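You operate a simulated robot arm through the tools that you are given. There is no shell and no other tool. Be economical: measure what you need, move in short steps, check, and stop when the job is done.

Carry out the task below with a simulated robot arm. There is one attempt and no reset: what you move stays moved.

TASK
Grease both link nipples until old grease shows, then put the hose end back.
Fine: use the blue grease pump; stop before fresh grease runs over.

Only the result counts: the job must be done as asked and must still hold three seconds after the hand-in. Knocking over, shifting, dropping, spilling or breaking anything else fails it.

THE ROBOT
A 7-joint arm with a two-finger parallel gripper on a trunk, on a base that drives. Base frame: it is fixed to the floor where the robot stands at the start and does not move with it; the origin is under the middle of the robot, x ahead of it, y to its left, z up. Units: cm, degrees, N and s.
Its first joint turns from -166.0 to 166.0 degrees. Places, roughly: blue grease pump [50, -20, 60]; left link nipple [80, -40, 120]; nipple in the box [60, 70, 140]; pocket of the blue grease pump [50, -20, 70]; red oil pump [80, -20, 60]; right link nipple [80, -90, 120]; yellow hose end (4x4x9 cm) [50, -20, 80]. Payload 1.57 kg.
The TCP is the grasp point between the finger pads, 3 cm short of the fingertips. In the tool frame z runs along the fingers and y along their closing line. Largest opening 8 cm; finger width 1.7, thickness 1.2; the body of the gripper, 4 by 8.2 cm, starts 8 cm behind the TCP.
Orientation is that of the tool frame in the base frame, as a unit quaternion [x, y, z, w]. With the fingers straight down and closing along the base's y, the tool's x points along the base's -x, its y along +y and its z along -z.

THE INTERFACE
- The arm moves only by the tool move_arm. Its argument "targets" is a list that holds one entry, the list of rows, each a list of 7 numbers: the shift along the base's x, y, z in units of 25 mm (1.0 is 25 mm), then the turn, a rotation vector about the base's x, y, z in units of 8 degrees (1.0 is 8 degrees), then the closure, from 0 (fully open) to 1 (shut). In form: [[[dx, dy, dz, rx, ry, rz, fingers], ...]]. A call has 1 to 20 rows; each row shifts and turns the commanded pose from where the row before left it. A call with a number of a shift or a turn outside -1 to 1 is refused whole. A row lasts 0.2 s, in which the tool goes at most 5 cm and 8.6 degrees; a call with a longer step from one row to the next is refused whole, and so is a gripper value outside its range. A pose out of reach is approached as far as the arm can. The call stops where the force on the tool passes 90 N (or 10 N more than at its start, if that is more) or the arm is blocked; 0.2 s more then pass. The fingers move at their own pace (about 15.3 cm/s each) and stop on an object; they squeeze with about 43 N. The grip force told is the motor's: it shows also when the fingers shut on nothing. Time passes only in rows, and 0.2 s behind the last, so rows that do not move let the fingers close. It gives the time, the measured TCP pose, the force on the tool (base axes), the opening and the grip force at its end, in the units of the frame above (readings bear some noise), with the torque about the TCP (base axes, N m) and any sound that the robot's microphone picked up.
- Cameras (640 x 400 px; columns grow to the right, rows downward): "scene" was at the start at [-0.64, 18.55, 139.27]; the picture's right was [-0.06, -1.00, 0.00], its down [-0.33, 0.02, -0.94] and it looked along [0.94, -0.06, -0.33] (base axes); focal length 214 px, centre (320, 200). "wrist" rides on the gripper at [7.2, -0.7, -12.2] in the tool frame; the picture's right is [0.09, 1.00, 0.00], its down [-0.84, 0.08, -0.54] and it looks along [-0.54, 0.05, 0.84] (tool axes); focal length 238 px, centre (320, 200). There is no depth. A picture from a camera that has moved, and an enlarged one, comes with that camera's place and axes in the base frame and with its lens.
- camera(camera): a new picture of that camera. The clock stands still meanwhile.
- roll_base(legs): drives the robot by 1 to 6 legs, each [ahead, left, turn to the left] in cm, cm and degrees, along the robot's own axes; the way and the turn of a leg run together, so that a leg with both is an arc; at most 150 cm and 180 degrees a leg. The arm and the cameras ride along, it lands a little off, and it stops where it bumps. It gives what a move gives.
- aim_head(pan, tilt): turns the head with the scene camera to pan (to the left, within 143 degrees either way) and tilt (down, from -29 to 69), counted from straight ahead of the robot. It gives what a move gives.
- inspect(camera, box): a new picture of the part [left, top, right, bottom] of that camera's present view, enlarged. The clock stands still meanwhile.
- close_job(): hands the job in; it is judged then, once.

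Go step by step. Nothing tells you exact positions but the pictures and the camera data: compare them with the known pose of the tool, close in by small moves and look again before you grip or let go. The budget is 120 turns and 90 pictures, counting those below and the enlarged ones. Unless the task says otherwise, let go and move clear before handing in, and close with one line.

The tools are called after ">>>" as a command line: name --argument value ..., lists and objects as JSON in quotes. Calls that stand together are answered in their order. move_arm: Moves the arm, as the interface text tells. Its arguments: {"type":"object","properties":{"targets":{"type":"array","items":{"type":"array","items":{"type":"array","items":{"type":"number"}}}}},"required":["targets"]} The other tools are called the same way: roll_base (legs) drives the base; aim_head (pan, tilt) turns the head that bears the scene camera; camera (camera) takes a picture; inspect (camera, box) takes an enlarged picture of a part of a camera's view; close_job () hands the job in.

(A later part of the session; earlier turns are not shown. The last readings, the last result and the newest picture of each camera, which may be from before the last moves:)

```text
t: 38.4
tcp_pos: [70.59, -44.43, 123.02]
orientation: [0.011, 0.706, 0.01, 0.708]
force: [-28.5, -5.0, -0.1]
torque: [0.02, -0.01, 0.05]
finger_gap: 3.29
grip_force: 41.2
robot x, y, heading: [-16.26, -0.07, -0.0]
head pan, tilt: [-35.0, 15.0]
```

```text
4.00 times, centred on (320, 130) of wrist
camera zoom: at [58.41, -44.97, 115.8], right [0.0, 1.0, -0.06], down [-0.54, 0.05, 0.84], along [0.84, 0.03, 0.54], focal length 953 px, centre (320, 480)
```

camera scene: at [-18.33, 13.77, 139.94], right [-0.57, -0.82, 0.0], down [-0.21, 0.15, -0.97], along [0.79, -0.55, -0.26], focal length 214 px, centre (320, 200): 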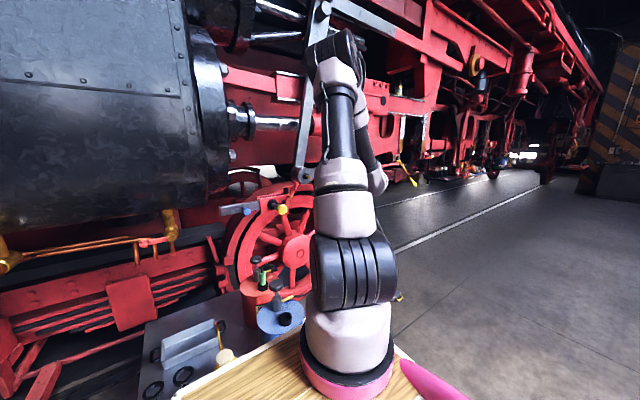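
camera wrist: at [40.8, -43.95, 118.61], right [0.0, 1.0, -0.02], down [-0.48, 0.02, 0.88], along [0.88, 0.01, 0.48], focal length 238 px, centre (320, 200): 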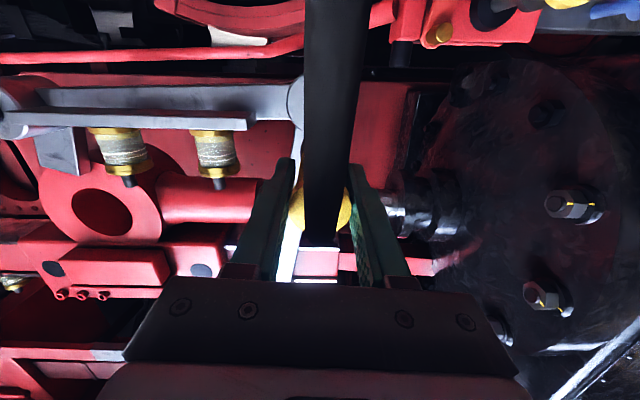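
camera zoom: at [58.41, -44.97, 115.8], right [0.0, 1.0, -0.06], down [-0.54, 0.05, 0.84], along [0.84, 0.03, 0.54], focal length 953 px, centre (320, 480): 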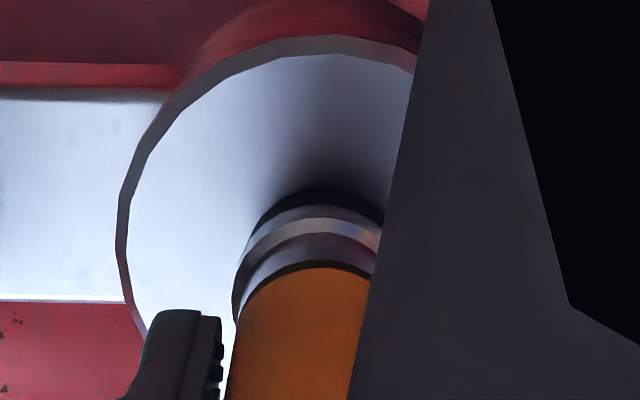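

The force stays at 28.5 N, so the fingers now seem to slip with the end hard on its stop. I'll pull back slightly to test whether it holds on the nipple.

>>> move_arm --targets '[[[-0.1, 0, 0, 0, 0, 0, 1], [-0.1, 0, 0, 0, 0, 0, 1], [-0.08, 0, 0, 0, 0, 0, 1], [0, 0, 0, 0, 0, 0, 1]]]'

>>> inspect --camera "wrist" --box '[270, 80, 370, 180]'

```text
t: 39.4
tcp_pos: [70.11, -44.1, 122.98]
orientation: [0.009, 0.706, 0.012, 0.708]
force: [9.3, 2.9, 8.1]
torque: [0.01, -0.42, 0.12]
finger_gap: 3.32
grip_force: 40.8
robot x, y, heading: [-16.12, -0.1, 0.2]
head pan, tilt: [-35.0, 15.0]
```

```text
4.00 times, centred on (320, 130) of wrist
camera zoom: at [57.99, -44.74, 115.78], right [0.0, 1.0, -0.06], down [-0.55, 0.05, 0.84], along [0.84, 0.04, 0.54], focal length 953 px, centre (320, 480)
```

zoom: 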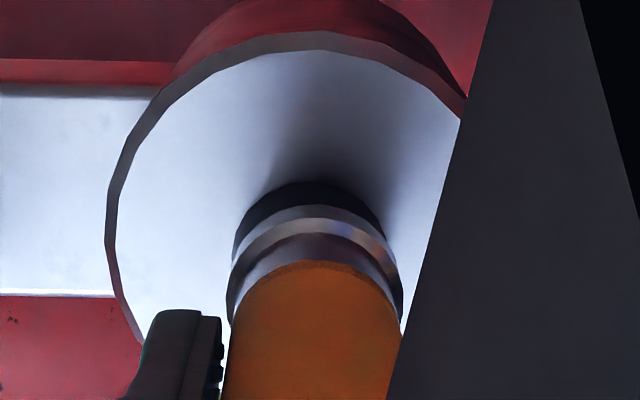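

It resists the pull at 9 N, so the coupler holds on the nipple. I'll push it home again, then loosen the grip a little and check it stays.

>>> move_arm --targets '[[[0.1, 0, 0.02, 0, 0, 0, 1], [0.1, 0, 0.02, 0, 0, 0, 1], [0, 0, 0, 0, 0, 0, 1]]]'

>>> move_arm --targets '[[[0, 0, 0, 0, 0, 0, 0.52], [0, 0, 0, 0, 0, 0, 0.52]]]'

>>> inspect --camera "wrist" --box '[250, 60, 390, 240]'

```text
t: 40.2
tcp_pos: [70.46, -44.29, 122.91]
orientation: [0.011, 0.707, 0.01, 0.707]
force: [-8.4, 1.5, -1.4]
torque: [-0.01, 0.03, 0.07]
finger_gap: 3.31
grip_force: 41.4
robot x, y, heading: [-16.0, 0.12, -0.1]
head pan, tilt: [-35.0, 15.0]
```

```text
t: 40.8
tcp_pos: [70.62, -44.47, 123.05]
orientation: [0.01, 0.706, 0.011, 0.708]
force: [-1.1, 0.1, -0.2]
torque: [0.02, 0.01, -0.01]
finger_gap: 3.8
grip_force: 0.1
robot x, y, heading: [-15.94, -0.04, -0.2]
head pan, tilt: [-35.0, 15.0]
```

```text
2.22 times, centred on (320, 150) of wrist
camera zoom: at [58.34, -44.93, 115.82], right [0.0, 1.0, -0.06], down [-0.54, 0.05, 0.84], along [0.84, 0.03, 0.54], focal length 530 px, centre (320, 311)
```

zoom: 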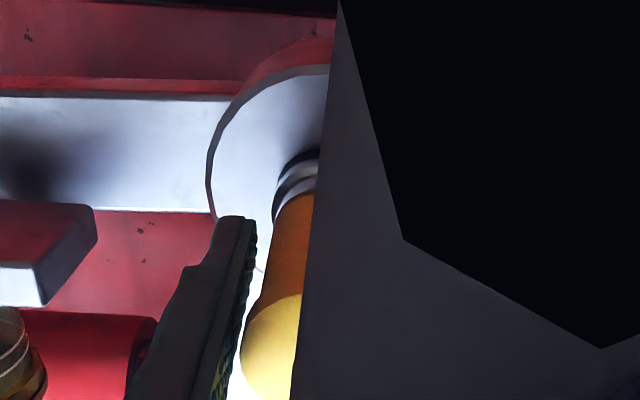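

It stays put with the fingers off. I'll open fully and withdraw straight back.

>>> move_arm --targets '[[[0, 0, 0, 0, 0, 0, 0.2], [0, 0, 0, 0, 0, 0, 0], [-0.5, 0, 0, 0, 0, 0, 0], [-0.6, 0, 0, 0, 0, 0, 0], [-0.8, 0, 0, 0, 0, 0, 0], [-0.8, 0, 0, 0, 0, 0, 0], [-0.8, 0, 0, 0, 0, 0, 0], [-0.8, 0, 0, 0, 0, 0, 0], [0, 0, 0, 0, 0, 0, 0]]]'

>>> camera --camera "wrist"

>>> camera --camera "scene"

```text
t: 42.8
tcp_pos: [59.83, -44.38, 123.0]
orientation: [0.011, 0.706, 0.009, 0.708]
force: [0.0, 0.5, 0.0]
torque: [-0.01, 0.0, 0.01]
finger_gap: 8.0
grip_force: 0.0
robot x, y, heading: [-16.15, 0.09, -0.2]
head pan, tilt: [-35.0, 15.0]
```

```text
48 pictures are left
camera wrist: at [47.6, -44.89, 115.78], right [0.0, 1.0, -0.06], down [-0.54, 0.05, 0.84], along [0.84, 0.03, 0.54], focal length 238 px, centre (320, 200)
```

wrist: 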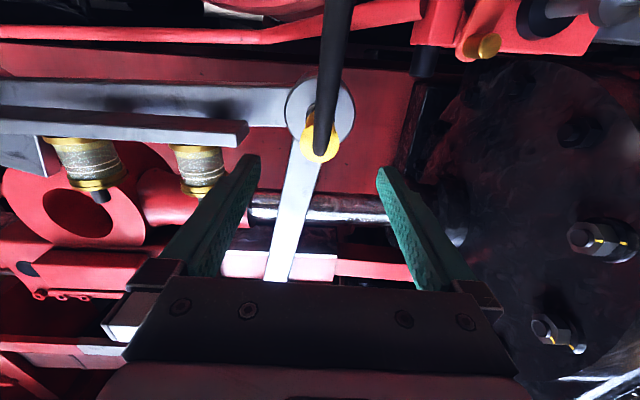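

```text
47 pictures are left
camera scene: at [-18.34, 13.74, 139.94], right [-0.57, -0.82, 0.0], down [-0.21, 0.15, -0.97], along [0.79, -0.55, -0.26], focal length 214 px, centre (320, 200)
```

scene: 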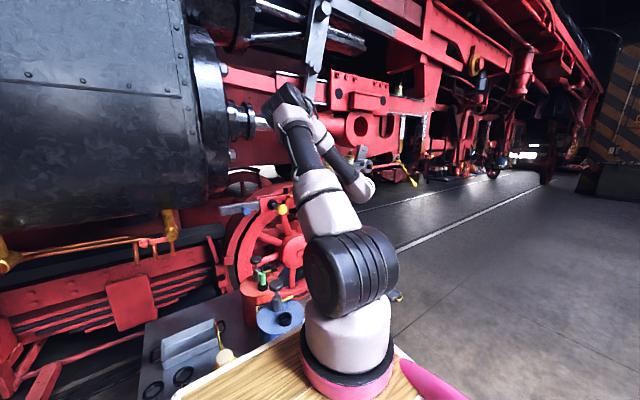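

The coupler stays on the left nipple by itself. Next I'll back up and go over the pump's knob, tool down and fingers shut.

>>> move_arm --targets '[[[-0.9, 0, 0.6, 0, 0.3, 0, 0], [-0.9, 0, 0.8, 0, 0.9375, 0, 0], [0, 0.2, 0.8, 0, 0.9375, 0, 0], [0, 0.5, 0.8, 0, 0.9375, 0, 0], [0, 1, 0.5, 0, 0.9375, 0, 0], [0, 1, 0, 0, 0.9375, 0, 0], [0, 1, 0, 0, 0.9375, 0, 0], [0, 1, 0, 0, 0.9375, 0, 0], [0, 1, 0, 0, 0.9375, 0, 0.3], [0, 1, 0, 0, 0.9375, 0, 0.6], [0, 1, 0, 0, 0.9375, 0, 1], [0, 1, 0, 0, 0.9375, 0, 1], [0, 1, 0, 0, 0.6375, 0, 1], [0, 1, 0, 0, 0, 0, 1], [0, 0.7, 0, 0, 0, 0, 1], [0, 0, 0, 0, 0, 0, 1]]]'

>>> camera --camera "wrist"

```text
t: 46.2
tcp_pos: [55.26, -15.88, 131.8]
orientation: [0.015, 1.0, 0.0, 0.002]
force: [-0.8, 0.0, -0.6]
torque: [0.0, -0.01, 0.0]
finger_gap: 0.01
grip_force: 21.4
robot x, y, heading: [-15.93, 0.16, -0.2]
head pan, tilt: [-35.0, 15.0]
```

```text
46 pictures are left
camera wrist: at [48.05, -16.4, 143.93], right [-0.06, 1.0, 0.0], down [0.84, 0.05, 0.54], along [0.54, 0.03, -0.84], focal length 238 px, centre (320, 200)
```

wrist: 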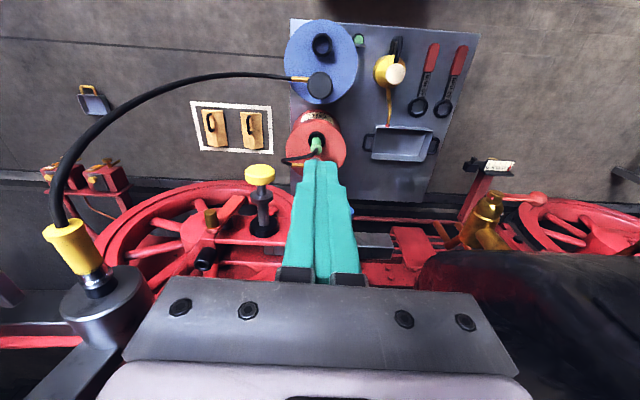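

The hose now runs neatly from pump to nipple, and I'm above the knob at about (55.5, −16, 84). I'll go down to just above it.

>>> move_arm --targets '[[[0, 0, -1, 0, 0, 0, 1], [0, 0, -1, 0, 0, 0, 1], [0, 0, -1, 0, 0, 0, 1], [0, 0, -1, 0, 0, 0, 1], [0, 0, -1, 0, 0, 0, 1], [0, 0, -1, 0, 0, 0, 1], [0, 0, -1, 0, 0, 0, 1], [0, 0, -1, 0, 0, 0, 1], [0, 0, -1, 0, 0, 0, 1], [0, 0, -1, 0, 0, 0, 1], [0, 0, -1, 0, 0, 0, 1], [0, 0, -1, 0, 0, 0, 1], [0, 0, -1, 0, 0, 0, 1], [0, 0, -1, 0, 0, 0, 1], [0, 0, -1, 0, 0, 0, 1], [0, 0, 0, 0, 0, 0, 1]]]'

>>> camera --camera "wrist"

>>> camera --camera "scene"

```text
t: 49.6
tcp_pos: [55.43, -15.81, 94.29]
orientation: [0.015, 1.0, 0.0, 0.001]
force: [-1.0, -0.7, 0.1]
torque: [-0.04, -0.02, -0.02]
finger_gap: 0.01
grip_force: 21.0
robot x, y, heading: [-16.13, 0.07, -0.0]
head pan, tilt: [-35.0, 15.0]
```

```text
45 pictures are left
camera wrist: at [48.12, -16.45, 106.44], right [-0.06, 1.0, 0.0], down [0.84, 0.05, 0.54], along [0.54, 0.03, -0.84], focal length 238 px, centre (320, 200)
```

wrist: 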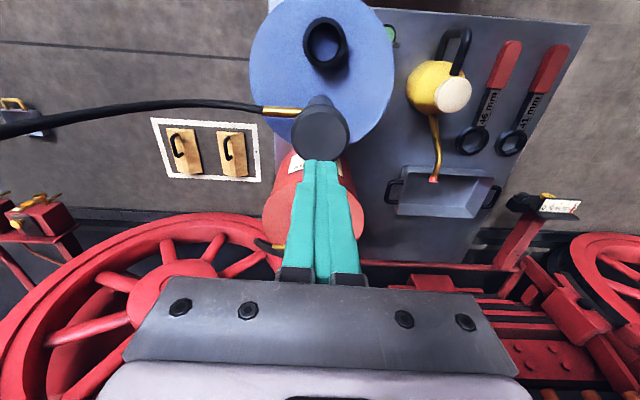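

```text
44 pictures are left
camera scene: at [-18.34, 13.75, 139.94], right [-0.57, -0.82, 0.0], down [-0.21, 0.15, -0.97], along [0.79, -0.55, -0.26], focal length 214 px, centre (320, 200)
```

scene: 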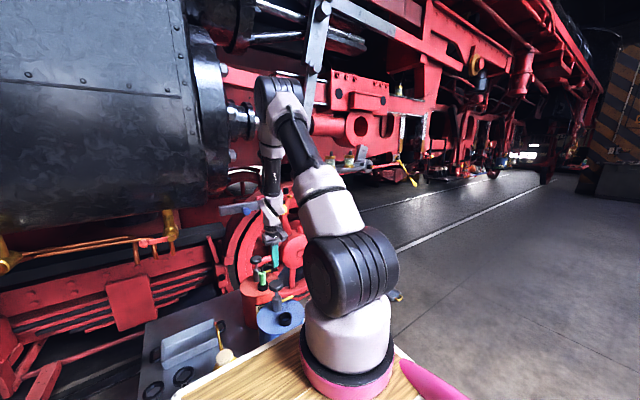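

The knob is at about (54.6, −16). I'll shift over it, come down to contact and press gently to learn the stroke.

>>> move_arm --targets '[[[-0.3, -0.06, 0, 0, 0, 0, 1], [0, 0, -1, 0, 0, 0, 1], [0, 0, -1, 0, 0, 0, 1], [0, 0, -0.4, 0, 0, 0, 1], [0, 0, -0.2, 0, 0, 0, 1], [0, 0, -0.2, 0, 0, 0, 1], [0, 0, -0.2, 0, 0, 0, 1], [0, 0, -0.2, 0, 0, 0, 1]]]'

```text
t: 51.4
tcp_pos: [54.55, -15.97, 86.15]
orientation: [0.015, 1.0, 0.0, 0.0]
force: [0.2, 0.1, -0.2]
torque: [0.01, 0.0, -0.01]
finger_gap: 0.01
grip_force: 20.8
robot x, y, heading: [-16.24, 0.01, 0.1]
head pan, tilt: [-35.0, 15.0]
```

>>> camera --camera "wrist"

>>> move_arm --targets '[[[0, 0, -0.2, 0, 0, 0, 1], [0, 0, -0.2, 0, 0, 0, 1], [0, 0, -0.2, 0, 0, 0, 1]]]'

```text
43 pictures are left
camera wrist: at [47.31, -16.54, 98.43], right [-0.06, 1.0, 0.0], down [0.84, 0.05, 0.54], along [0.54, 0.03, -0.84], focal length 238 px, centre (320, 200)
```

wrist: 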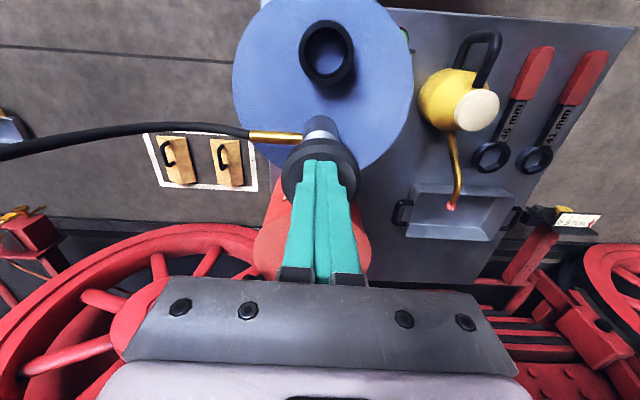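

```text
t: 52.2
tcp_pos: [54.53, -16.02, 84.69]
orientation: [0.014, 1.0, 0.0, 0.001]
force: [0.2, -0.8, 5.0]
torque: [-0.03, 0.03, 0.03]
finger_gap: 0.0
grip_force: 21.4
robot x, y, heading: [-15.54, 0.19, -0.0]
head pan, tilt: [-35.0, 15.0]
```

Contact at TCP z ≈ 84.8. I'll press on slowly to find the stroke.

>>> move_arm --targets '[[[0, 0, -0.2, 0, 0, 0, 1], [0, 0, -0.2, 0, 0, 0, 1], [0, 0, -0.2, 0, 0, 0, 1]]]'

```text
t: 53.0
tcp_pos: [54.51, -16.04, 83.24]
orientation: [0.014, 1.0, 0.0, 0.001]
force: [-1.0, -2.0, 8.1]
torque: [-0.06, 0.06, 0.08]
finger_gap: 0.0
grip_force: 21.8
robot x, y, heading: [-16.28, 0.15, -0.1]
head pan, tilt: [-35.0, 15.0]
```

The plunger goes down on a soft spring. I'll continue to its stop.

>>> move_arm --targets '[[[0, 0, -0.2, 0, 0, 0, 1], [0, 0, -0.2, 0, 0, 0, 1], [0, 0, -0.2, 0, 0, 0, 1], [0, 0, -0.2, 0, 0, 0, 1]]]'

```text
t: 54.0
tcp_pos: [54.58, -16.01, 82.07]
orientation: [0.016, 1.0, 0.0, 0.004]
force: [-17.0, 2.4, 49.3]
torque: [0.08, 0.86, 0.2]
finger_gap: 0.0
grip_force: 21.7
robot x, y, heading: [-16.11, -0.11, -0.1]
head pan, tilt: [-35.0, 15.0]
heard: click
stopped in row 4: the force on the tool passed its limit at 103 N (the readings are from after the stop); the commanded pose is now the measured one
```

The stroke is about 2.7 cm, with a click at the bottom. I'll rise and check the left nipple for grease.

>>> move_arm --targets '[[[0, 0, 0.3, 0, 0, 0, 1], [0, 0, 1, 0, 0, 0, 1], [0, 0, 1, 0, 0, 0, 1], [0, 0, 1, 0, 0, 0, 1], [0, 0, 1, 0, 0, 0, 1], [0, 0, 1, 0, 0, 0, 1], [0, 0, 1, 0, 0, 0, 1], [0, 0, 1, 0, 0, 0, 1], [0, 0, 1, 0, 0, 0, 1], [0, 0, 1, 0, 0, 0, 1], [0, 0, 1, 0, 0, 0, 1], [0, 0, 1, 0, 0, 0, 1], [0, 0, 1, 0, 0, 0, 1], [0, 0, 1, 0, 0, 0, 1], [0, 0, 1, 0, 0, 0, 1], [0, 0, 1, 0, 0, 0, 1], [0, 0, 1, 0, 0, 0, 1], [0, 0, 1, 0, 0, 0, 1], [0, 0, 1, 0, 0, 0, 1]]]'

>>> inspect --camera "wrist" --box '[20, 180, 180, 320]'

```text
t: 58.0
tcp_pos: [54.71, -15.9, 127.5]
orientation: [0.015, 1.0, 0.0, 0.002]
force: [1.5, 0.7, 0.6]
torque: [-0.01, 0.03, -0.01]
finger_gap: 0.0
grip_force: 21.6
robot x, y, heading: [-16.13, 0.09, 0.1]
head pan, tilt: [-35.0, 15.0]
```

```text
2.86 times, centred on (100, 250) of wrist
camera zoom: at [47.5, -16.49, 139.74], right [-0.06, 1.0, 0.0], down [0.84, 0.05, 0.55], along [0.55, 0.03, -0.84], focal length 681 px, centre (949, 57)
```

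zoom: 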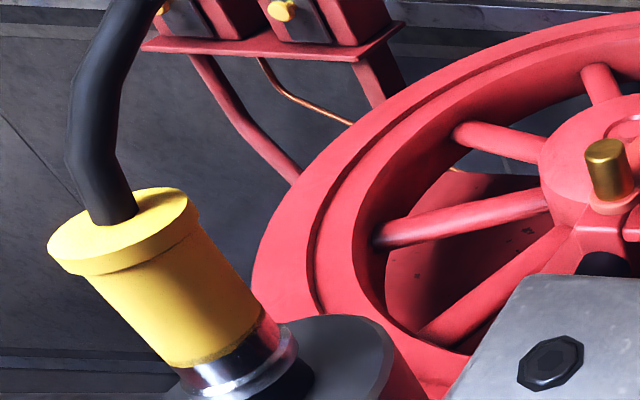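

The collar sits at the edge of the view; I'll rise a little more.

>>> move_arm --targets '[[[0, 0, 1, 0, 0, 0, 1], [0, 0, 1, 0, 0, 0, 1], [0, 0, 1, 0, 0, 0, 1], [0, 0, 0, 0, 0, 0, 1]]]'

>>> inspect --camera "wrist" --box '[40, 220, 160, 320]'

```text
t: 59.0
tcp_pos: [54.69, -16.05, 135.06]
orientation: [0.015, 1.0, 0.0, 0.004]
force: [-0.1, 0.9, -0.8]
torque: [-0.02, -0.01, 0.01]
finger_gap: 0.0
grip_force: 21.8
robot x, y, heading: [-16.0, -0.06, 0.0]
head pan, tilt: [-35.0, 15.0]
```

```text
4.00 times, centred on (100, 270) of wrist
camera zoom: at [47.37, -16.52, 147.22], right [-0.06, 1.0, 0.0], down [0.84, 0.05, 0.55], along [0.55, 0.03, -0.84], focal length 953 px, centre (1200, -80)
```

zoom: 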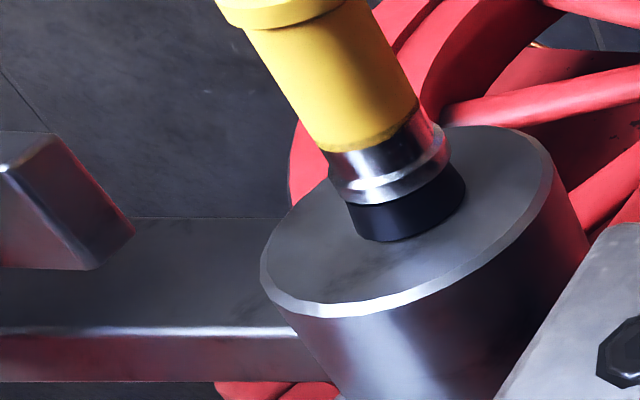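

No grease is showing yet, and this is a clear reference view. I'll do another stroke.

>>> move_arm --targets '[[[0, 0, -1, 0, 0, 0, 1], [0, 0, -1, 0, 0, 0, 1], [0, 0, -1, 0, 0, 0, 1], [0, 0, -1, 0, 0, 0, 1], [0, 0, -1, 0, 0, 0, 1], [0, 0, -1, 0, 0, 0, 1], [0, 0, -1, 0, 0, 0, 1], [0, 0, -1, 0, 0, 0, 1], [0, 0, -1, 0, 0, 0, 1], [0, 0, -1, 0, 0, 0, 1], [0, 0, -1, 0, 0, 0, 1], [0, 0, -1, 0, 0, 0, 1], [0, 0, -1, 0, 0, 0, 1], [0, 0, -1, 0, 0, 0, 1], [0, 0, -1, 0, 0, 0, 1], [0, 0, -1, 0, 0, 0, 1], [0, 0, -1, 0, 0, 0, 1], [0, 0, -1, 0, 0, 0, 1], [0, 0, -1, 0, 0, 0, 1], [0, 0, 0, 0, 0, 0, 1]]]'

>>> move_arm --targets '[[[0, 0, -1, 0, 0, 0, 1], [0, 0, -0.4, 0, 0, 0, 1], [0, 0, -0.4, 0, 0, 0, 1], [0, 0, -0.2, 0, 0, 0, 1], [0, 0, 0, 0, 0, 0, 1]]]'

```text
t: 63.2
tcp_pos: [54.71, -15.98, 87.59]
orientation: [0.015, 1.0, 0.0, 0.003]
force: [-0.1, -0.8, 0.8]
torque: [0.02, -0.02, -0.01]
finger_gap: 0.03
grip_force: 21.2
robot x, y, heading: [-16.24, 0.03, 0.1]
head pan, tilt: [-35.0, 15.0]
```

```text
t: 64.4
tcp_pos: [54.78, -16.03, 82.65]
orientation: [0.015, 1.0, -0.001, 0.003]
force: [1.7, 0.5, 8.4]
torque: [0.02, 0.01, -0.03]
finger_gap: 0.0
grip_force: 20.6
robot x, y, heading: [-15.95, -0.11, 0.0]
head pan, tilt: [-35.0, 15.0]
heard: click
```

A second click came with only 8 N. I'll rise and look.

>>> move_arm --targets '[[[0, 0, 1, 0, 0, 0, 1], [0, 0, 1, 0, 0, 0, 1], [0, 0, 1, 0, 0, 0, 1], [0, 0, 1, 0, 0, 0, 1], [0, 0, 1, 0, 0, 0, 1], [0, 0, 1, 0, 0, 0, 1], [0, 0, 1, 0, 0, 0, 1], [0, 0, 1, 0, 0, 0, 1], [0, 0, 1, 0, 0, 0, 1], [0, 0, 1, 0, 0, 0, 1], [0, 0, 1, 0, 0, 0, 1], [0, 0, 1, 0, 0, 0, 1], [0, 0, 1, 0, 0, 0, 1], [0, 0, 1, 0, 0, 0, 1], [0, 0, 1, 0, 0, 0, 1], [0, 0, 1, 0, 0, 0, 1], [0, 0, 1, 0, 0, 0, 1], [0, 0, 1, 0, 0, 0, 1], [0, 0, 1, 0, 0, 0, 1], [0, 0, 1, 0, 0, 0, 1]]]'

>>> inspect --camera "wrist" --box '[40, 210, 160, 310]'

```text
t: 68.6
tcp_pos: [54.78, -16.04, 132.57]
orientation: [0.016, 1.0, 0.0, 0.003]
force: [-0.3, -0.1, -0.2]
torque: [-0.02, 0.0, 0.03]
finger_gap: 0.0
grip_force: 20.9
robot x, y, heading: [-15.79, -0.13, -0.3]
head pan, tilt: [-35.0, 15.0]
```

```text
4.00 times, centred on (100, 260) of wrist
camera zoom: at [47.43, -16.57, 144.74], right [-0.06, 1.0, 0.0], down [0.84, 0.05, 0.55], along [0.55, 0.03, -0.84], focal length 953 px, centre (1200, -40)
```

zoom: 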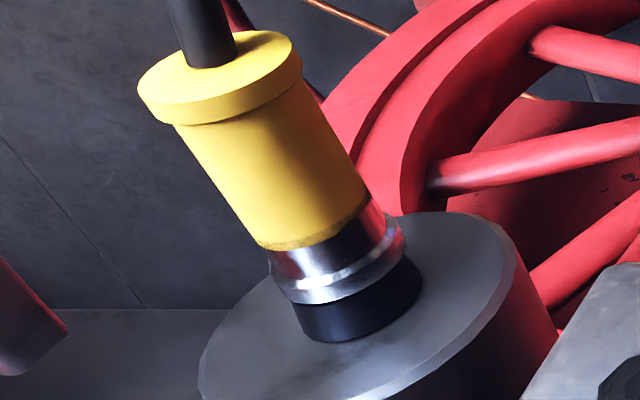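

Still clean. Third stroke, then look again.

>>> move_arm --targets '[[[0, 0, -1, 0, 0, 0, 1], [0, 0, -1, 0, 0, 0, 1], [0, 0, -1, 0, 0, 0, 1], [0, 0, -1, 0, 0, 0, 1], [0, 0, -1, 0, 0, 0, 1], [0, 0, -1, 0, 0, 0, 1], [0, 0, -1, 0, 0, 0, 1], [0, 0, -1, 0, 0, 0, 1], [0, 0, -1, 0, 0, 0, 1], [0, 0, -1, 0, 0, 0, 1], [0, 0, -1, 0, 0, 0, 1], [0, 0, -1, 0, 0, 0, 1], [0, 0, -1, 0, 0, 0, 1], [0, 0, -1, 0, 0, 0, 1], [0, 0, -1, 0, 0, 0, 1], [0, 0, -1, 0, 0, 0, 1], [0, 0, -1, 0, 0, 0, 1], [0, 0, -1, 0, 0, 0, 1], [0, 0, -0.5, 0, 0, 0, 1], [0, 0, -0.5, 0, 0, 0, 1]]]'

>>> move_arm --targets '[[[0, 0, -0.4, 0, 0, 0, 1], [0, 0, -0.4, 0, 0, 0, 1], [0, 0, -0.2, 0, 0, 0, 1], [0, 0, 0, 0, 0, 0, 1]]]'

>>> move_arm --targets '[[[0, 0, 1, 0, 0, 0, 1], [0, 0, 1, 0, 0, 0, 1], [0, 0, 1, 0, 0, 0, 1], [0, 0, 1, 0, 0, 0, 1], [0, 0, 1, 0, 0, 0, 1], [0, 0, 1, 0, 0, 0, 1], [0, 0, 1, 0, 0, 0, 1], [0, 0, 1, 0, 0, 0, 1], [0, 0, 1, 0, 0, 0, 1], [0, 0, 1, 0, 0, 0, 1], [0, 0, 1, 0, 0, 0, 1], [0, 0, 1, 0, 0, 0, 1], [0, 0, 1, 0, 0, 0, 1], [0, 0, 1, 0, 0, 0, 1], [0, 0, 1, 0, 0, 0, 1], [0, 0, 1, 0, 0, 0, 1], [0, 0, 1, 0, 0, 0, 1], [0, 0, 1, 0, 0, 0, 1], [0, 0, 1, 0, 0, 0, 1], [0, 0, 1, 0, 0, 0, 1]]]'

>>> inspect --camera "wrist" --box '[40, 210, 160, 310]'

```text
t: 72.8
tcp_pos: [54.62, -15.99, 85.07]
orientation: [0.014, 1.0, 0.0, 0.003]
force: [-2.1, 0.5, 6.1]
torque: [0.05, 0.12, 0.02]
finger_gap: 0.0
grip_force: 20.9
robot x, y, heading: [-16.14, -0.4, 0.1]
head pan, tilt: [-35.0, 15.0]
```

```text
t: 73.8
tcp_pos: [54.72, -15.9, 82.6]
orientation: [0.014, 1.0, 0.0, 0.003]
force: [-2.7, -0.5, 8.4]
torque: [0.03, 0.15, 0.04]
finger_gap: 0.0
grip_force: 21.4
robot x, y, heading: [-16.56, 0.01, 0.0]
head pan, tilt: [-35.0, 15.0]
heard: click
```

```text
t: 78.0
tcp_pos: [54.74, -16.04, 132.64]
orientation: [0.015, 1.0, 0.0, 0.003]
force: [-0.3, -0.3, -0.3]
torque: [0.04, 0.01, 0.02]
finger_gap: 0.0
grip_force: 21.4
robot x, y, heading: [-16.48, 0.11, -0.0]
head pan, tilt: [-35.0, 15.0]
```

```text
4.00 times, centred on (100, 260) of wrist
camera zoom: at [47.47, -16.54, 144.73], right [-0.06, 1.0, 0.0], down [0.84, 0.05, 0.55], along [0.55, 0.03, -0.84], focal length 953 px, centre (1200, -40)
```

zoom: 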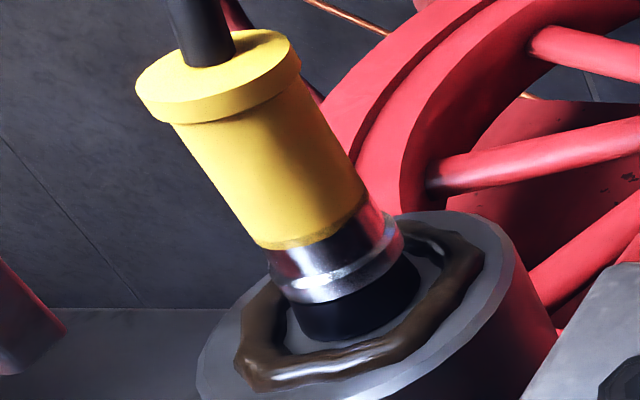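

Brown old grease has come out round the left collar, so I stop here. Now back along the same path to take the coupler off the left nipple.

>>> move_arm --targets '[[[0, -0.7, 0, 0, 0, 0, 1], [0, -1, 0, 0, 0, 0, 0.8], [0, -1, 0, 0, -0.6375, 0, 0.4], [0, -1, 0, 0, -0.9375, 0, 0], [0, -1, 0, 0, -0.9375, 0, 0], [0, -1, 0, 0, -0.9375, 0, 0], [0, -1, 0, 0, -0.9375, 0, 0], [0, -1, 0, 0, -0.9375, 0, 0], [0, -1, 0, 0, -0.9375, 0, 0], [0, -1, 0, 0, -0.9375, 0, 0], [0, -1, -0.5, 0, -0.9375, 0, 0], [0, -0.5, -0.8, 0, -0.9375, 0, 0], [0, -0.2, -0.8, 0, -0.9375, 0, 0], [0.9, 0, -0.8, 0, -0.9375, 0, 0], [0.9, 0, -0.6, 0, -0.3, 0, 0], [0, 0, 0, 0, 0, 0, 0]]]'

>>> camera --camera "wrist"

```text
t: 81.4
tcp_pos: [58.85, -44.87, 123.39]
orientation: [0.011, 0.704, 0.01, 0.71]
force: [1.2, 1.8, 0.5]
torque: [0.02, 0.0, -0.13]
finger_gap: 8.0
grip_force: 0.0
out of reach, approached as far as the arm can: row 14
robot x, y, heading: [-16.29, -0.07, -0.0]
head pan, tilt: [-35.0, 15.0]
```

```text
38 pictures are left
camera wrist: at [46.63, -45.38, 116.11], right [0.0, 1.0, -0.06], down [-0.55, 0.05, 0.83], along [0.84, 0.03, 0.55], focal length 238 px, centre (320, 200)
```

wrist: 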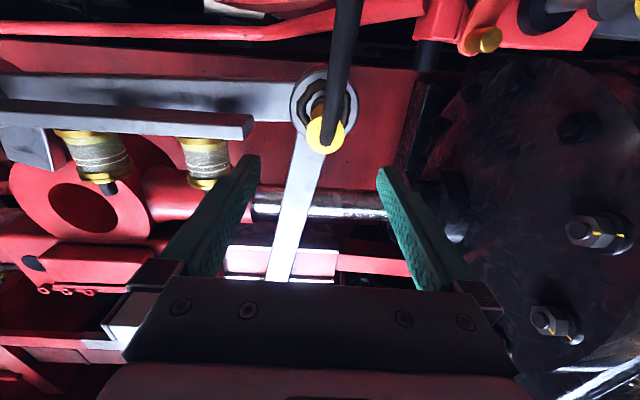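

I'm back before the coupler. I'll align and close in around it.

>>> move_arm --targets '[[[0, 0.19, -0.18, 0, 0, 0, 0], [0.8, 0, 0, 0, 0, 0, 0], [0.8, 0, 0, 0, 0, 0, 0], [0.8, 0, 0, 0, 0, 0, 0], [0.8, 0, 0, 0, 0, 0, 0], [0.7, 0, 0, 0, 0, 0, 0], [0.56, 0, 0, 0, 0, 0, 0], [0, 0, 0, 0, 0, 0, 0]]]'

>>> move_arm --targets '[[[0, 0, 0, 0, 0, 0, 0.5], [0, 0, 0, 0, 0, 0, 1], [0, 0, 0, 0, 0, 0, 1], [0, 0, 0, 0, 0, 0, 1]]]'

```text
t: 83.2
tcp_pos: [69.9, -44.38, 122.89]
orientation: [0.011, 0.705, 0.011, 0.709]
force: [-0.5, -0.2, -0.2]
torque: [0.03, 0.02, 0.02]
finger_gap: 7.99
grip_force: 0.0
robot x, y, heading: [-16.24, -0.09, -0.1]
head pan, tilt: [-35.0, 15.0]
```

```text
t: 84.2
tcp_pos: [69.98, -44.3, 122.92]
orientation: [0.011, 0.705, 0.01, 0.709]
force: [-0.1, -0.2, -0.7]
torque: [-0.02, -0.03, -0.01]
finger_gap: 3.29
grip_force: 40.6
robot x, y, heading: [-16.01, -0.29, 0.1]
head pan, tilt: [-35.0, 15.0]
```

Gripped. I'll pull it straight off.

>>> move_arm --targets '[[[-0.2, 0, 0, 0, 0, 0, 1], [-0.2, 0, 0, 0, 0, 0, 1], [-0.3, 0, 0, 0, 0, 0, 1], [-0.3, 0, 0, 0, 0, 0, 1], [-0.4, 0, 0, 0, 0, 0, 1], [-0.6, 0, 0, 0, 0, 0, 1], [0, 0, 0, 0, 0, 0, 1]]]'

>>> inspect --camera "wrist" --box '[240, 40, 400, 240]'

```text
t: 85.8
tcp_pos: [65.0, -44.3, 122.82]
orientation: [0.01, 0.705, 0.011, 0.709]
force: [0.5, -0.7, -0.5]
torque: [-0.01, 0.06, 0.04]
finger_gap: 3.29
grip_force: 41.1
robot x, y, heading: [-16.17, -0.01, -0.0]
head pan, tilt: [-35.0, 15.0]
```

```text
2.00 times, centred on (320, 140) of wrist
camera zoom: at [52.73, -44.84, 115.6], right [0.0, 1.0, -0.06], down [-0.55, 0.05, 0.84], along [0.84, 0.03, 0.55], focal length 477 px, centre (320, 320)
```

zoom: 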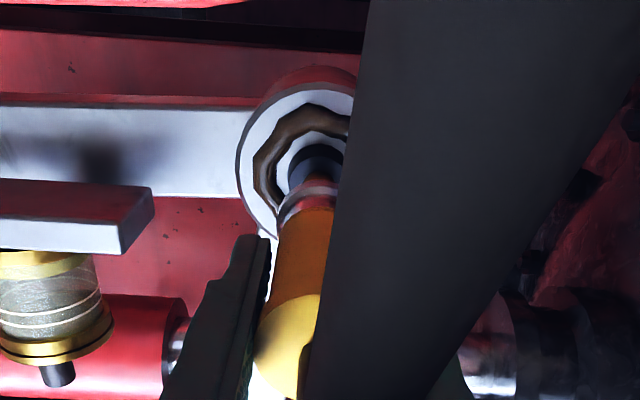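

The coupler is off. The right nipple is 48.4 cm further to −y, so I'll back off and drive the base sideways to keep the same arm posture.

>>> move_arm --targets '[[[-0.8, 0, 0.1, 0, 0, 0, 1], [-0.8, 0, 0.2, 0, 0, 0, 1], [-0.8, 0, 0.3, 0, 0, 0, 1], [0, 0, 0.2, 0, 0, 0, 1]]]'

>>> roll_base --legs '[[0, -24, 0]]'

```text
t: 86.8
tcp_pos: [59.03, -44.4, 124.87]
orientation: [0.011, 0.705, 0.01, 0.709]
force: [-0.1, 0.1, -2.3]
torque: [0.01, 0.0, 0.0]
finger_gap: 3.3
grip_force: 40.7
robot x, y, heading: [-15.77, -0.02, 0.1]
head pan, tilt: [-35.0, 15.0]
```

```text
t: 88.6
tcp_pos: [58.95, -68.39, 124.86]
orientation: [0.01, 0.705, 0.011, 0.709]
force: [0.4, 0.1, -1.0]
torque: [0.0, 0.03, -0.01]
finger_gap: 3.29
grip_force: 41.0
robot x, y, heading: [-16.2, -23.96, -0.1]
head pan, tilt: [-35.0, 15.0]
```

>>> roll_base --legs '[[0, -24.4, 0]]'

>>> inspect --camera "wrist" --box '[220, 20, 420, 260]'

>>> camera --camera "scene"

```text
t: 90.4
tcp_pos: [58.99, -92.89, 124.85]
orientation: [0.01, 0.705, 0.01, 0.709]
force: [0.7, -0.6, -1.9]
torque: [-0.01, 0.01, 0.02]
finger_gap: 3.28
grip_force: 40.8
robot x, y, heading: [-15.76, -48.68, 0.3]
head pan, tilt: [-35.0, 15.0]
```

```text
1.67 times, centred on (320, 140) of wrist
camera zoom: at [46.81, -93.47, 117.62], right [0.0, 1.0, -0.06], down [-0.55, 0.05, 0.84], along [0.84, 0.03, 0.55], focal length 397 px, centre (320, 300)
```

zoom: 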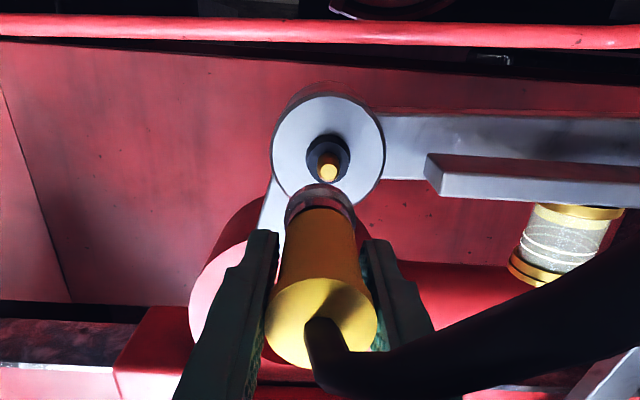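

```text
35 pictures are left
camera scene: at [-18.32, -34.82, 139.94], right [-0.57, -0.82, 0.0], down [-0.21, 0.15, -0.97], along [0.79, -0.55, -0.26], focal length 214 px, centre (320, 200)
```

scene: 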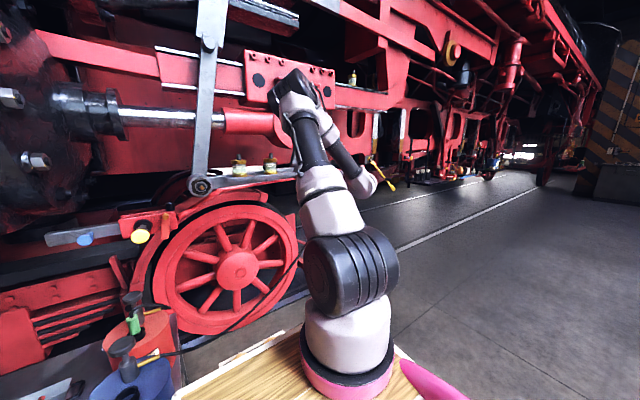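

The view is clear here: the nipple lies about 0.45 cm to +y and 0.5 cm higher. I'll correct and advance.

>>> move_arm --targets '[[[0, 0.18, 0.22, 0, 0, 0, 1], [0.7, 0, 0, 0, 0, 0, 1], [0.7, 0, 0, 0, 0, 0, 1], [0.6, 0, 0, 0, 0, 0, 1], [0.4, 0, 0, 0, 0, 0, 1], [0, 0, 0, 0, 0, 0, 1]]]'

>>> inspect --camera "wrist" --box '[250, 60, 390, 200]'

```text
t: 91.8
tcp_pos: [64.91, -92.46, 125.49]
orientation: [0.01, 0.705, 0.01, 0.709]
force: [-0.4, -0.1, -1.1]
torque: [0.03, 0.04, -0.04]
finger_gap: 3.28
grip_force: 41.1
robot x, y, heading: [-15.84, -48.47, 0.1]
head pan, tilt: [-35.0, 15.0]
```

```text
2.86 times, centred on (320, 130) of wrist
camera zoom: at [52.79, -92.96, 118.18], right [0.0, 1.0, -0.06], down [-0.55, 0.05, 0.84], along [0.84, 0.03, 0.55], focal length 681 px, centre (320, 400)
```

zoom: 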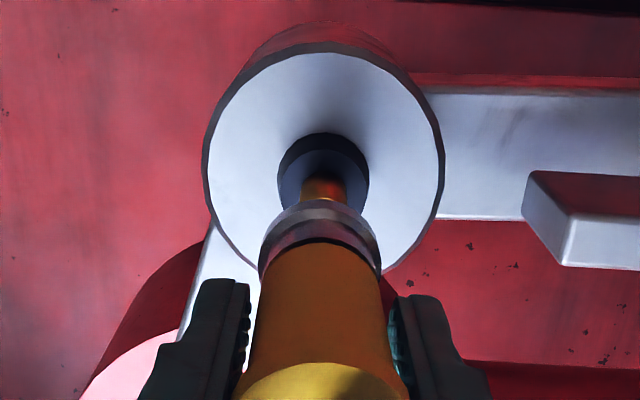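

Aligned within about 1 mm. I'll nudge +y and push on slowly.

>>> move_arm --targets '[[[0.3, 0.04, 0, 0, 0, 0, 1], [0.3, 0, 0, 0, 0, 0, 1], [0.3, 0, 0, 0, 0, 0, 1], [0.2, 0, 0, 0, 0, 0, 1], [0.2, 0, 0, 0, 0, 0, 1], [0, 0, 0, 0, 0, 0, 1]]]'

>>> inspect --camera "wrist" --box '[250, 60, 390, 200]'

```text
t: 93.2
tcp_pos: [68.23, -92.34, 125.47]
orientation: [0.011, 0.705, 0.01, 0.709]
force: [-0.1, -0.3, -0.7]
torque: [-0.02, 0.0, -0.01]
finger_gap: 3.31
grip_force: 41.3
robot x, y, heading: [-16.24, -48.31, -0.1]
head pan, tilt: [-35.0, 15.0]
```

```text
2.86 times, centred on (320, 130) of wrist
camera zoom: at [56.07, -92.9, 118.17], right [0.0, 1.0, -0.06], down [-0.55, 0.05, 0.84], along [0.84, 0.03, 0.55], focal length 681 px, centre (320, 400)
```

zoom: 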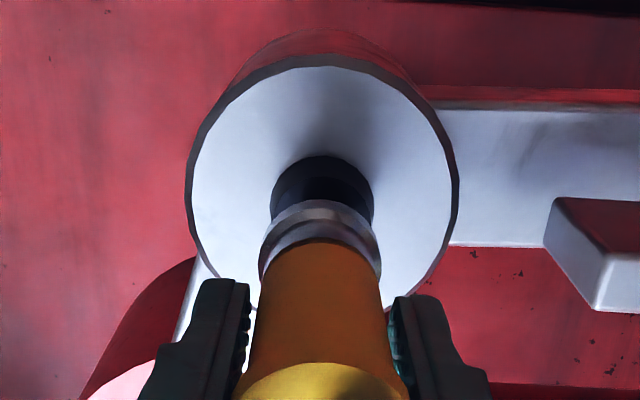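

It's centred and the nipple is going into the socket. I'll continue until it seats.

>>> move_arm --targets '[[[0.2, 0, 0, 0, 0, 0, 1], [0.2, 0, 0, 0, 0, 0, 1], [0.1, 0, 0, 0, 0, 0, 1], [0.1, 0, 0, 0, 0, 0, 1], [0, 0, 0, 0, 0, 0, 1]]]'

>>> move_arm --targets '[[[0.1, 0, 0, 0, 0, 0, 1], [0.1, 0, 0, 0, 0, 0, 1], [0, 0, 0, 0, 0, 0, 1]]]'

>>> inspect --camera "wrist" --box '[250, 60, 390, 200]'

```text
t: 94.4
tcp_pos: [69.62, -92.37, 125.37]
orientation: [0.011, 0.706, 0.011, 0.708]
force: [-10.0, 2.2, -13.3]
torque: [0.03, 0.68, 0.08]
finger_gap: 3.29
grip_force: 41.4
robot x, y, heading: [-16.18, -48.44, 0.0]
head pan, tilt: [-35.0, 15.0]
```

```text
t: 95.2
tcp_pos: [70.13, -92.52, 125.41]
orientation: [0.012, 0.705, 0.01, 0.709]
force: [-21.6, 3.1, -14.0]
torque: [-0.01, 0.25, -0.01]
finger_gap: 3.29
grip_force: 41.1
robot x, y, heading: [-16.08, -48.67, -0.0]
head pan, tilt: [-35.0, 15.0]
```

```text
2.86 times, centred on (320, 130) of wrist
camera zoom: at [57.95, -92.93, 118.2], right [0.0, 1.0, -0.06], down [-0.55, 0.05, 0.84], along [0.84, 0.03, 0.55], focal length 681 px, centre (320, 400)
```

zoom: 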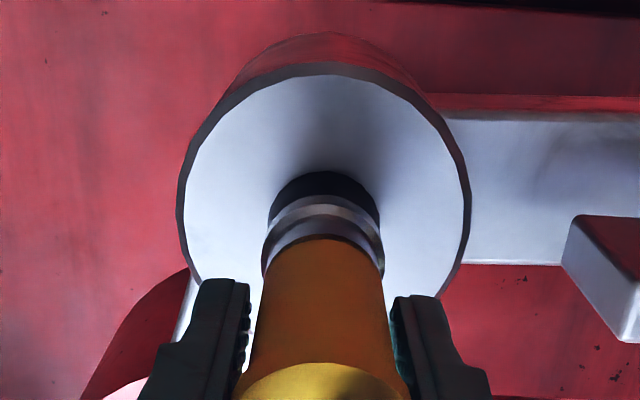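

A downward side force says I'm slightly high. I'll lower 3 mm and press home.

>>> move_arm --targets '[[[0, 0, -0.12, 0, 0, 0, 1], [0.1, 0, 0, 0, 0, 0, 1], [0, 0, 0, 0, 0, 0, 1]]]'

>>> move_arm --targets '[[[0.1, 0, 0, 0, 0, 0, 1], [0, 0, 0, 0, 0, 0, 1]]]'

```text
t: 96.0
tcp_pos: [70.26, -92.37, 125.31]
orientation: [0.01, 0.703, 0.01, 0.711]
force: [-25.0, 2.8, 6.4]
torque: [0.01, -0.38, -0.05]
finger_gap: 3.29
grip_force: 41.3
robot x, y, heading: [-15.94, -48.07, 0.1]
head pan, tilt: [-35.0, 15.0]
```

```text
t: 96.6
tcp_pos: [70.47, -92.38, 125.14]
orientation: [0.011, 0.704, 0.009, 0.71]
force: [-26.9, 2.7, 6.1]
torque: [-0.01, -0.06, -0.06]
finger_gap: 3.28
grip_force: 40.4
robot x, y, heading: [-15.97, -48.48, -0.0]
head pan, tilt: [-35.0, 15.0]
```

It presses against the stop as on the left. Pull test next, then push home again.

>>> move_arm --targets '[[[-0.12, 0, 0.03, 0, 0, 0, 1], [-0.12, 0, 0, 0, 0, 0, 1], [0, 0, 0, 0, 0, 0, 1]]]'

>>> inspect --camera "wrist" --box '[250, 60, 390, 200]'

```text
t: 97.4
tcp_pos: [70.29, -92.41, 125.19]
orientation: [0.01, 0.705, 0.009, 0.709]
force: [6.6, -1.6, 4.0]
torque: [-0.01, -0.35, 0.0]
finger_gap: 3.29
grip_force: 41.3
robot x, y, heading: [-16.05, -48.45, -0.4]
head pan, tilt: [-35.0, 15.0]
```

```text
2.86 times, centred on (320, 130) of wrist
camera zoom: at [58.03, -92.83, 117.96], right [0.0, 1.0, -0.06], down [-0.55, 0.05, 0.84], along [0.84, 0.03, 0.55], focal length 681 px, centre (320, 400)
```

zoom: 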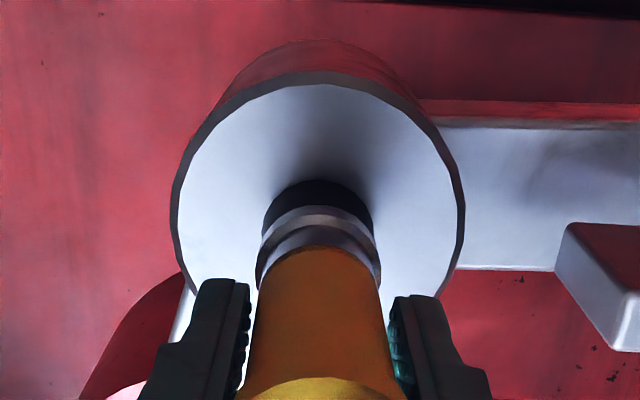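

It holds against the pull. I'll loosen, wait, then open and withdraw straight back.

>>> move_arm --targets '[[[0.06, 0, 0, 0, 0, 0, 1], [0, 0, 0, 0, 0, 0, 0.52], [0, 0, 0, 0, 0, 0, 0.52], [0, 0, 0, 0, 0, 0, 0.2], [0, 0, 0, 0, 0, 0, 0], [-0.4, 0, 0, 0, 0, 0, 0], [-0.6, 0, 0, 0, 0, 0, 0], [-0.8, 0, 0, 0, 0, 0, 0], [-0.8, 0, 0, 0, 0, 0, 0], [-0.8, 0, 0, 0, 0, 0, 0], [-0.8, 0, 0, 0, 0, 0, 0], [0, 0, 0, 0, 0, 0, 0]]]'

>>> camera --camera "wrist"

```text
t: 100.0
tcp_pos: [59.88, -92.42, 125.25]
orientation: [0.012, 0.705, 0.01, 0.709]
force: [-1.0, 0.2, -0.8]
torque: [0.0, 0.0, -0.02]
finger_gap: 8.03
grip_force: 0.0
robot x, y, heading: [-15.98, -48.64, -0.2]
head pan, tilt: [-35.0, 15.0]
```

```text
30 pictures are left
camera wrist: at [47.63, -92.88, 118.0], right [0.0, 1.0, -0.06], down [-0.55, 0.05, 0.84], along [0.84, 0.03, 0.55], focal length 238 px, centre (320, 200)
```

wrist: 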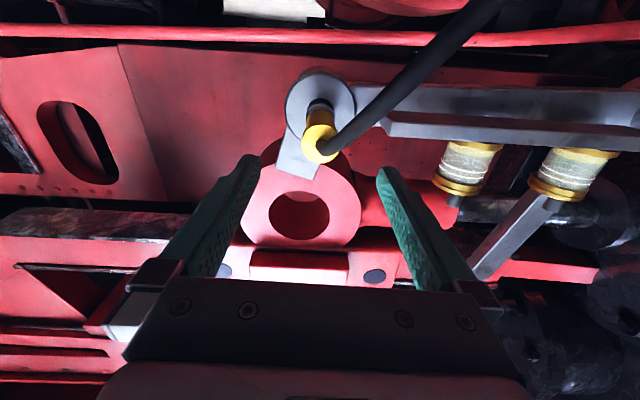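

The coupler stays on the right nipple. I'll turn the tool down and raise it clear, then drive back left, where the scene camera can see the right nipple while I pump.

>>> move_arm --targets '[[[-0.9, 0, 0.6, 0, 0.3, 0, 0], [-0.9, 0, 0.8, 0, 0.9375, 0, 0], [0, 0, 0.8, 0, 0.9375, 0, 0], [0, 0, 0.8, 0, 0.9375, 0, 0], [0, 0, 0.8, 0, 0.9375, 0, 0], [0, 0, 0.8, 0, 0.9375, 0, 0], [0, 0, 0.4, 0, 0.9375, 0, 0], [0, 0, 0, 0, 0.9375, 0, 0], [0, 0, 0, 0, 0.9375, 0, 0.3], [0, 0, 0, 0, 0.9375, 0, 0.6], [0, 0, 0, 0, 0.9375, 0, 1], [0, 0, 0, 0, 0.9375, 0, 1], [0, 0, 0, 0, 0.6375, 0, 1], [0, 0, 0, 0, 0, 0, 1]]]'

>>> roll_base --legs '[[0, 48.5, 0]]'

>>> camera --camera "wrist"

```text
t: 103.0
tcp_pos: [55.31, -92.35, 137.67]
orientation: [0.015, 1.0, 0.0, 0.003]
force: [-0.1, 0.9, -0.4]
torque: [-0.01, 0.01, 0.01]
finger_gap: 0.0
grip_force: 21.7
robot x, y, heading: [-16.18, -48.59, -0.2]
head pan, tilt: [-35.0, 15.0]
```

```text
t: 105.9
tcp_pos: [55.36, -43.12, 137.71]
orientation: [0.014, 1.0, -0.001, 0.003]
force: [0.7, 0.7, 0.4]
torque: [-0.01, -0.01, -0.01]
finger_gap: 0.0
grip_force: 21.0
robot x, y, heading: [-15.67, 0.18, -0.2]
head pan, tilt: [-35.0, 15.0]
```

```text
29 pictures are left
camera wrist: at [48.02, -43.61, 149.85], right [-0.06, 1.0, 0.0], down [0.84, 0.05, 0.55], along [0.55, 0.03, -0.84], focal length 238 px, centre (320, 200)
```

wrist: 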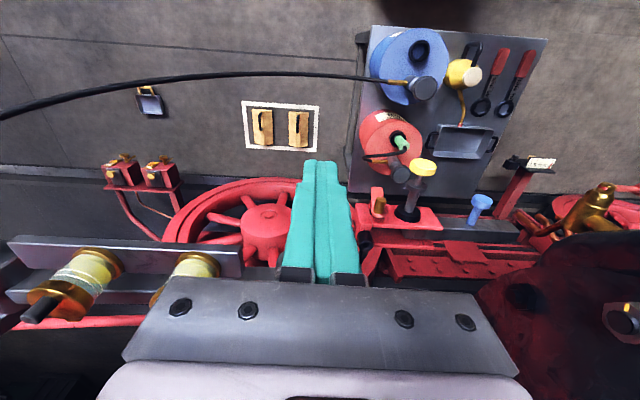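

The pump stands where it was. I'll go over the knob and down to just above it, then check that the scene camera sees the right nipple.

>>> move_arm --targets '[[[-0.28, 0.84, 0, 0, 0, 0, 1], [0, 1, 0, 0, 0, 0, 1], [0, 1, 0, 0, 0, 0, 1], [0, 1, 0, 0, 0, 0, 1], [0, 1, 0, 0, 0, 0, 1], [0, 1, 0, 0, 0, 0, 1], [0, 1, 0, 0, 0, 0, 1], [0, 1, 0, 0, 0, 0, 1], [0, 1, 0, 0, 0, 0, 1], [0, 1, 0, 0, 0, 0, 1], [0, 1, 0, 0, 0, 0, 1], [0, 0, -1, 0, 0, 0, 1], [0, 0, -1, 0, 0, 0, 1], [0, 0, -1, 0, 0, 0, 1], [0, 0, -1, 0, 0, 0, 1], [0, 0, -1, 0, 0, 0, 1], [0, 0, -1, 0, 0, 0, 1], [0, 0, -1, 0, 0, 0, 1], [0, 0, -1, 0, 0, 0, 1]]]'

>>> move_arm --targets '[[[0, 0, -1, 0, 0, 0, 1], [0, 0, -1, 0, 0, 0, 1], [0, 0, -1, 0, 0, 0, 1], [0, 0, -1, 0, 0, 0, 1], [0, 0, -1, 0, 0, 0, 1], [0, 0, -1, 0, 0, 0, 1], [0, 0, -1, 0, 0, 0, 1], [0, 0, -1, 0, 0, 0, 1], [0, 0, -1, 0, 0, 0, 1], [0, 0, -1, 0, 0, 0, 1], [0, 0, 0, 0, 0, 0, 1]]]'

>>> inspect --camera "scene" --box '[340, 140, 410, 190]'

>>> camera --camera "wrist"

```text
t: 109.9
tcp_pos: [54.53, -15.82, 117.71]
orientation: [0.014, 1.0, -0.001, 0.004]
force: [-0.2, -0.5, 0.2]
torque: [-0.03, -0.02, 0.03]
finger_gap: 0.0
grip_force: 21.7
robot x, y, heading: [-16.17, 0.72, -0.0]
head pan, tilt: [-35.0, 15.0]
```

```text
t: 112.3
tcp_pos: [54.63, -15.88, 92.61]
orientation: [0.014, 1.0, 0.001, 0.003]
force: [0.6, 0.1, 0.0]
torque: [-0.01, 0.0, 0.03]
finger_gap: 0.0
grip_force: 21.1
robot x, y, heading: [-16.05, 0.7, 0.0]
head pan, tilt: [-35.0, 15.0]
```

```text
8.00 times, centred on (375, 165) of scene
camera zoom: at [-18.34, 14.4, 139.94], right [-0.57, -0.82, 0.0], down [-0.21, 0.15, -0.97], along [0.79, -0.55, -0.26], focal length 1716 px, centre (-120, 480)
```

zoom: 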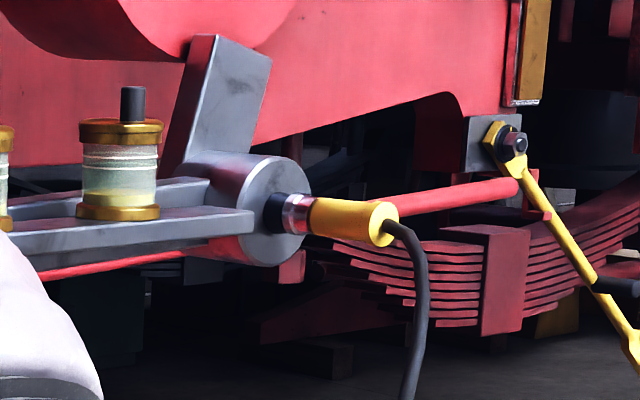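

```text
27 pictures are left
camera wrist: at [47.29, -16.51, 104.75], right [-0.06, 1.0, 0.0], down [0.84, 0.05, 0.55], along [0.55, 0.03, -0.84], focal length 238 px, centre (320, 200)
```

wrist: 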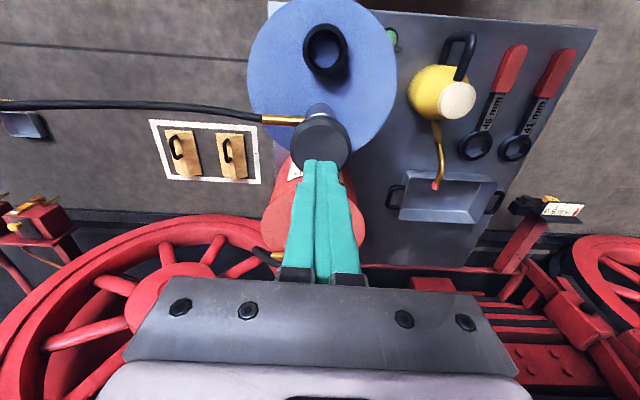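

The scene camera sees the right nipple clearly. First stroke now, then look.

>>> move_arm --targets '[[[0, 0, -1, 0, 0, 0, 1], [0, 0, -1, 0, 0, 0, 1], [0, 0, -1, 0, 0, 0, 1], [0, 0, -0.4, 0, 0, 0, 1], [0, 0, -0.4, 0, 0, 0, 1], [0, 0, -0.2, 0, 0, 0, 1], [0, 0, 0, 0, 0, 0, 1], [0, 0, 0.5, 0, 0, 0, 1], [0, 0, 0.5, 0, 0, 0, 1], [0, 0, 0.5, 0, 0, 0, 1], [0, 0, 0, 0, 0, 0, 1]]]'

>>> inspect --camera "scene" --box '[355, 148, 391, 174]'

```text
t: 114.7
tcp_pos: [54.71, -16.0, 86.38]
orientation: [0.015, 1.0, 0.001, 0.002]
force: [0.6, -0.5, 0.1]
torque: [0.01, 0.01, -0.01]
finger_gap: 0.0
grip_force: 21.5
robot x, y, heading: [-16.08, 0.95, 0.2]
head pan, tilt: [-35.0, 15.0]
heard: click
```

```text
15.38 times, centred on (373, 161) of scene
camera zoom: at [-18.33, 14.4, 139.94], right [-0.57, -0.82, 0.0], down [-0.21, 0.15, -0.97], along [0.79, -0.55, -0.26], focal length 3300 px, centre (-495, 800)
```

zoom: 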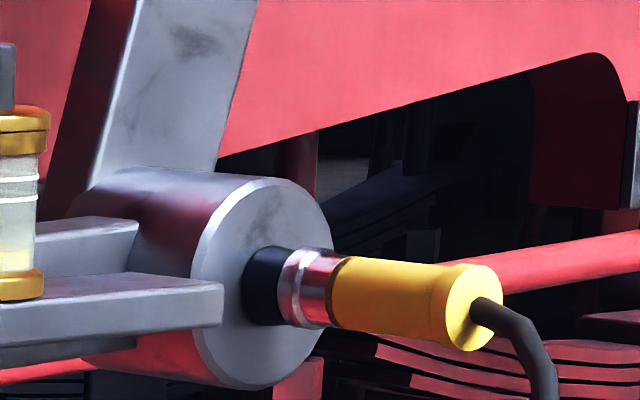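

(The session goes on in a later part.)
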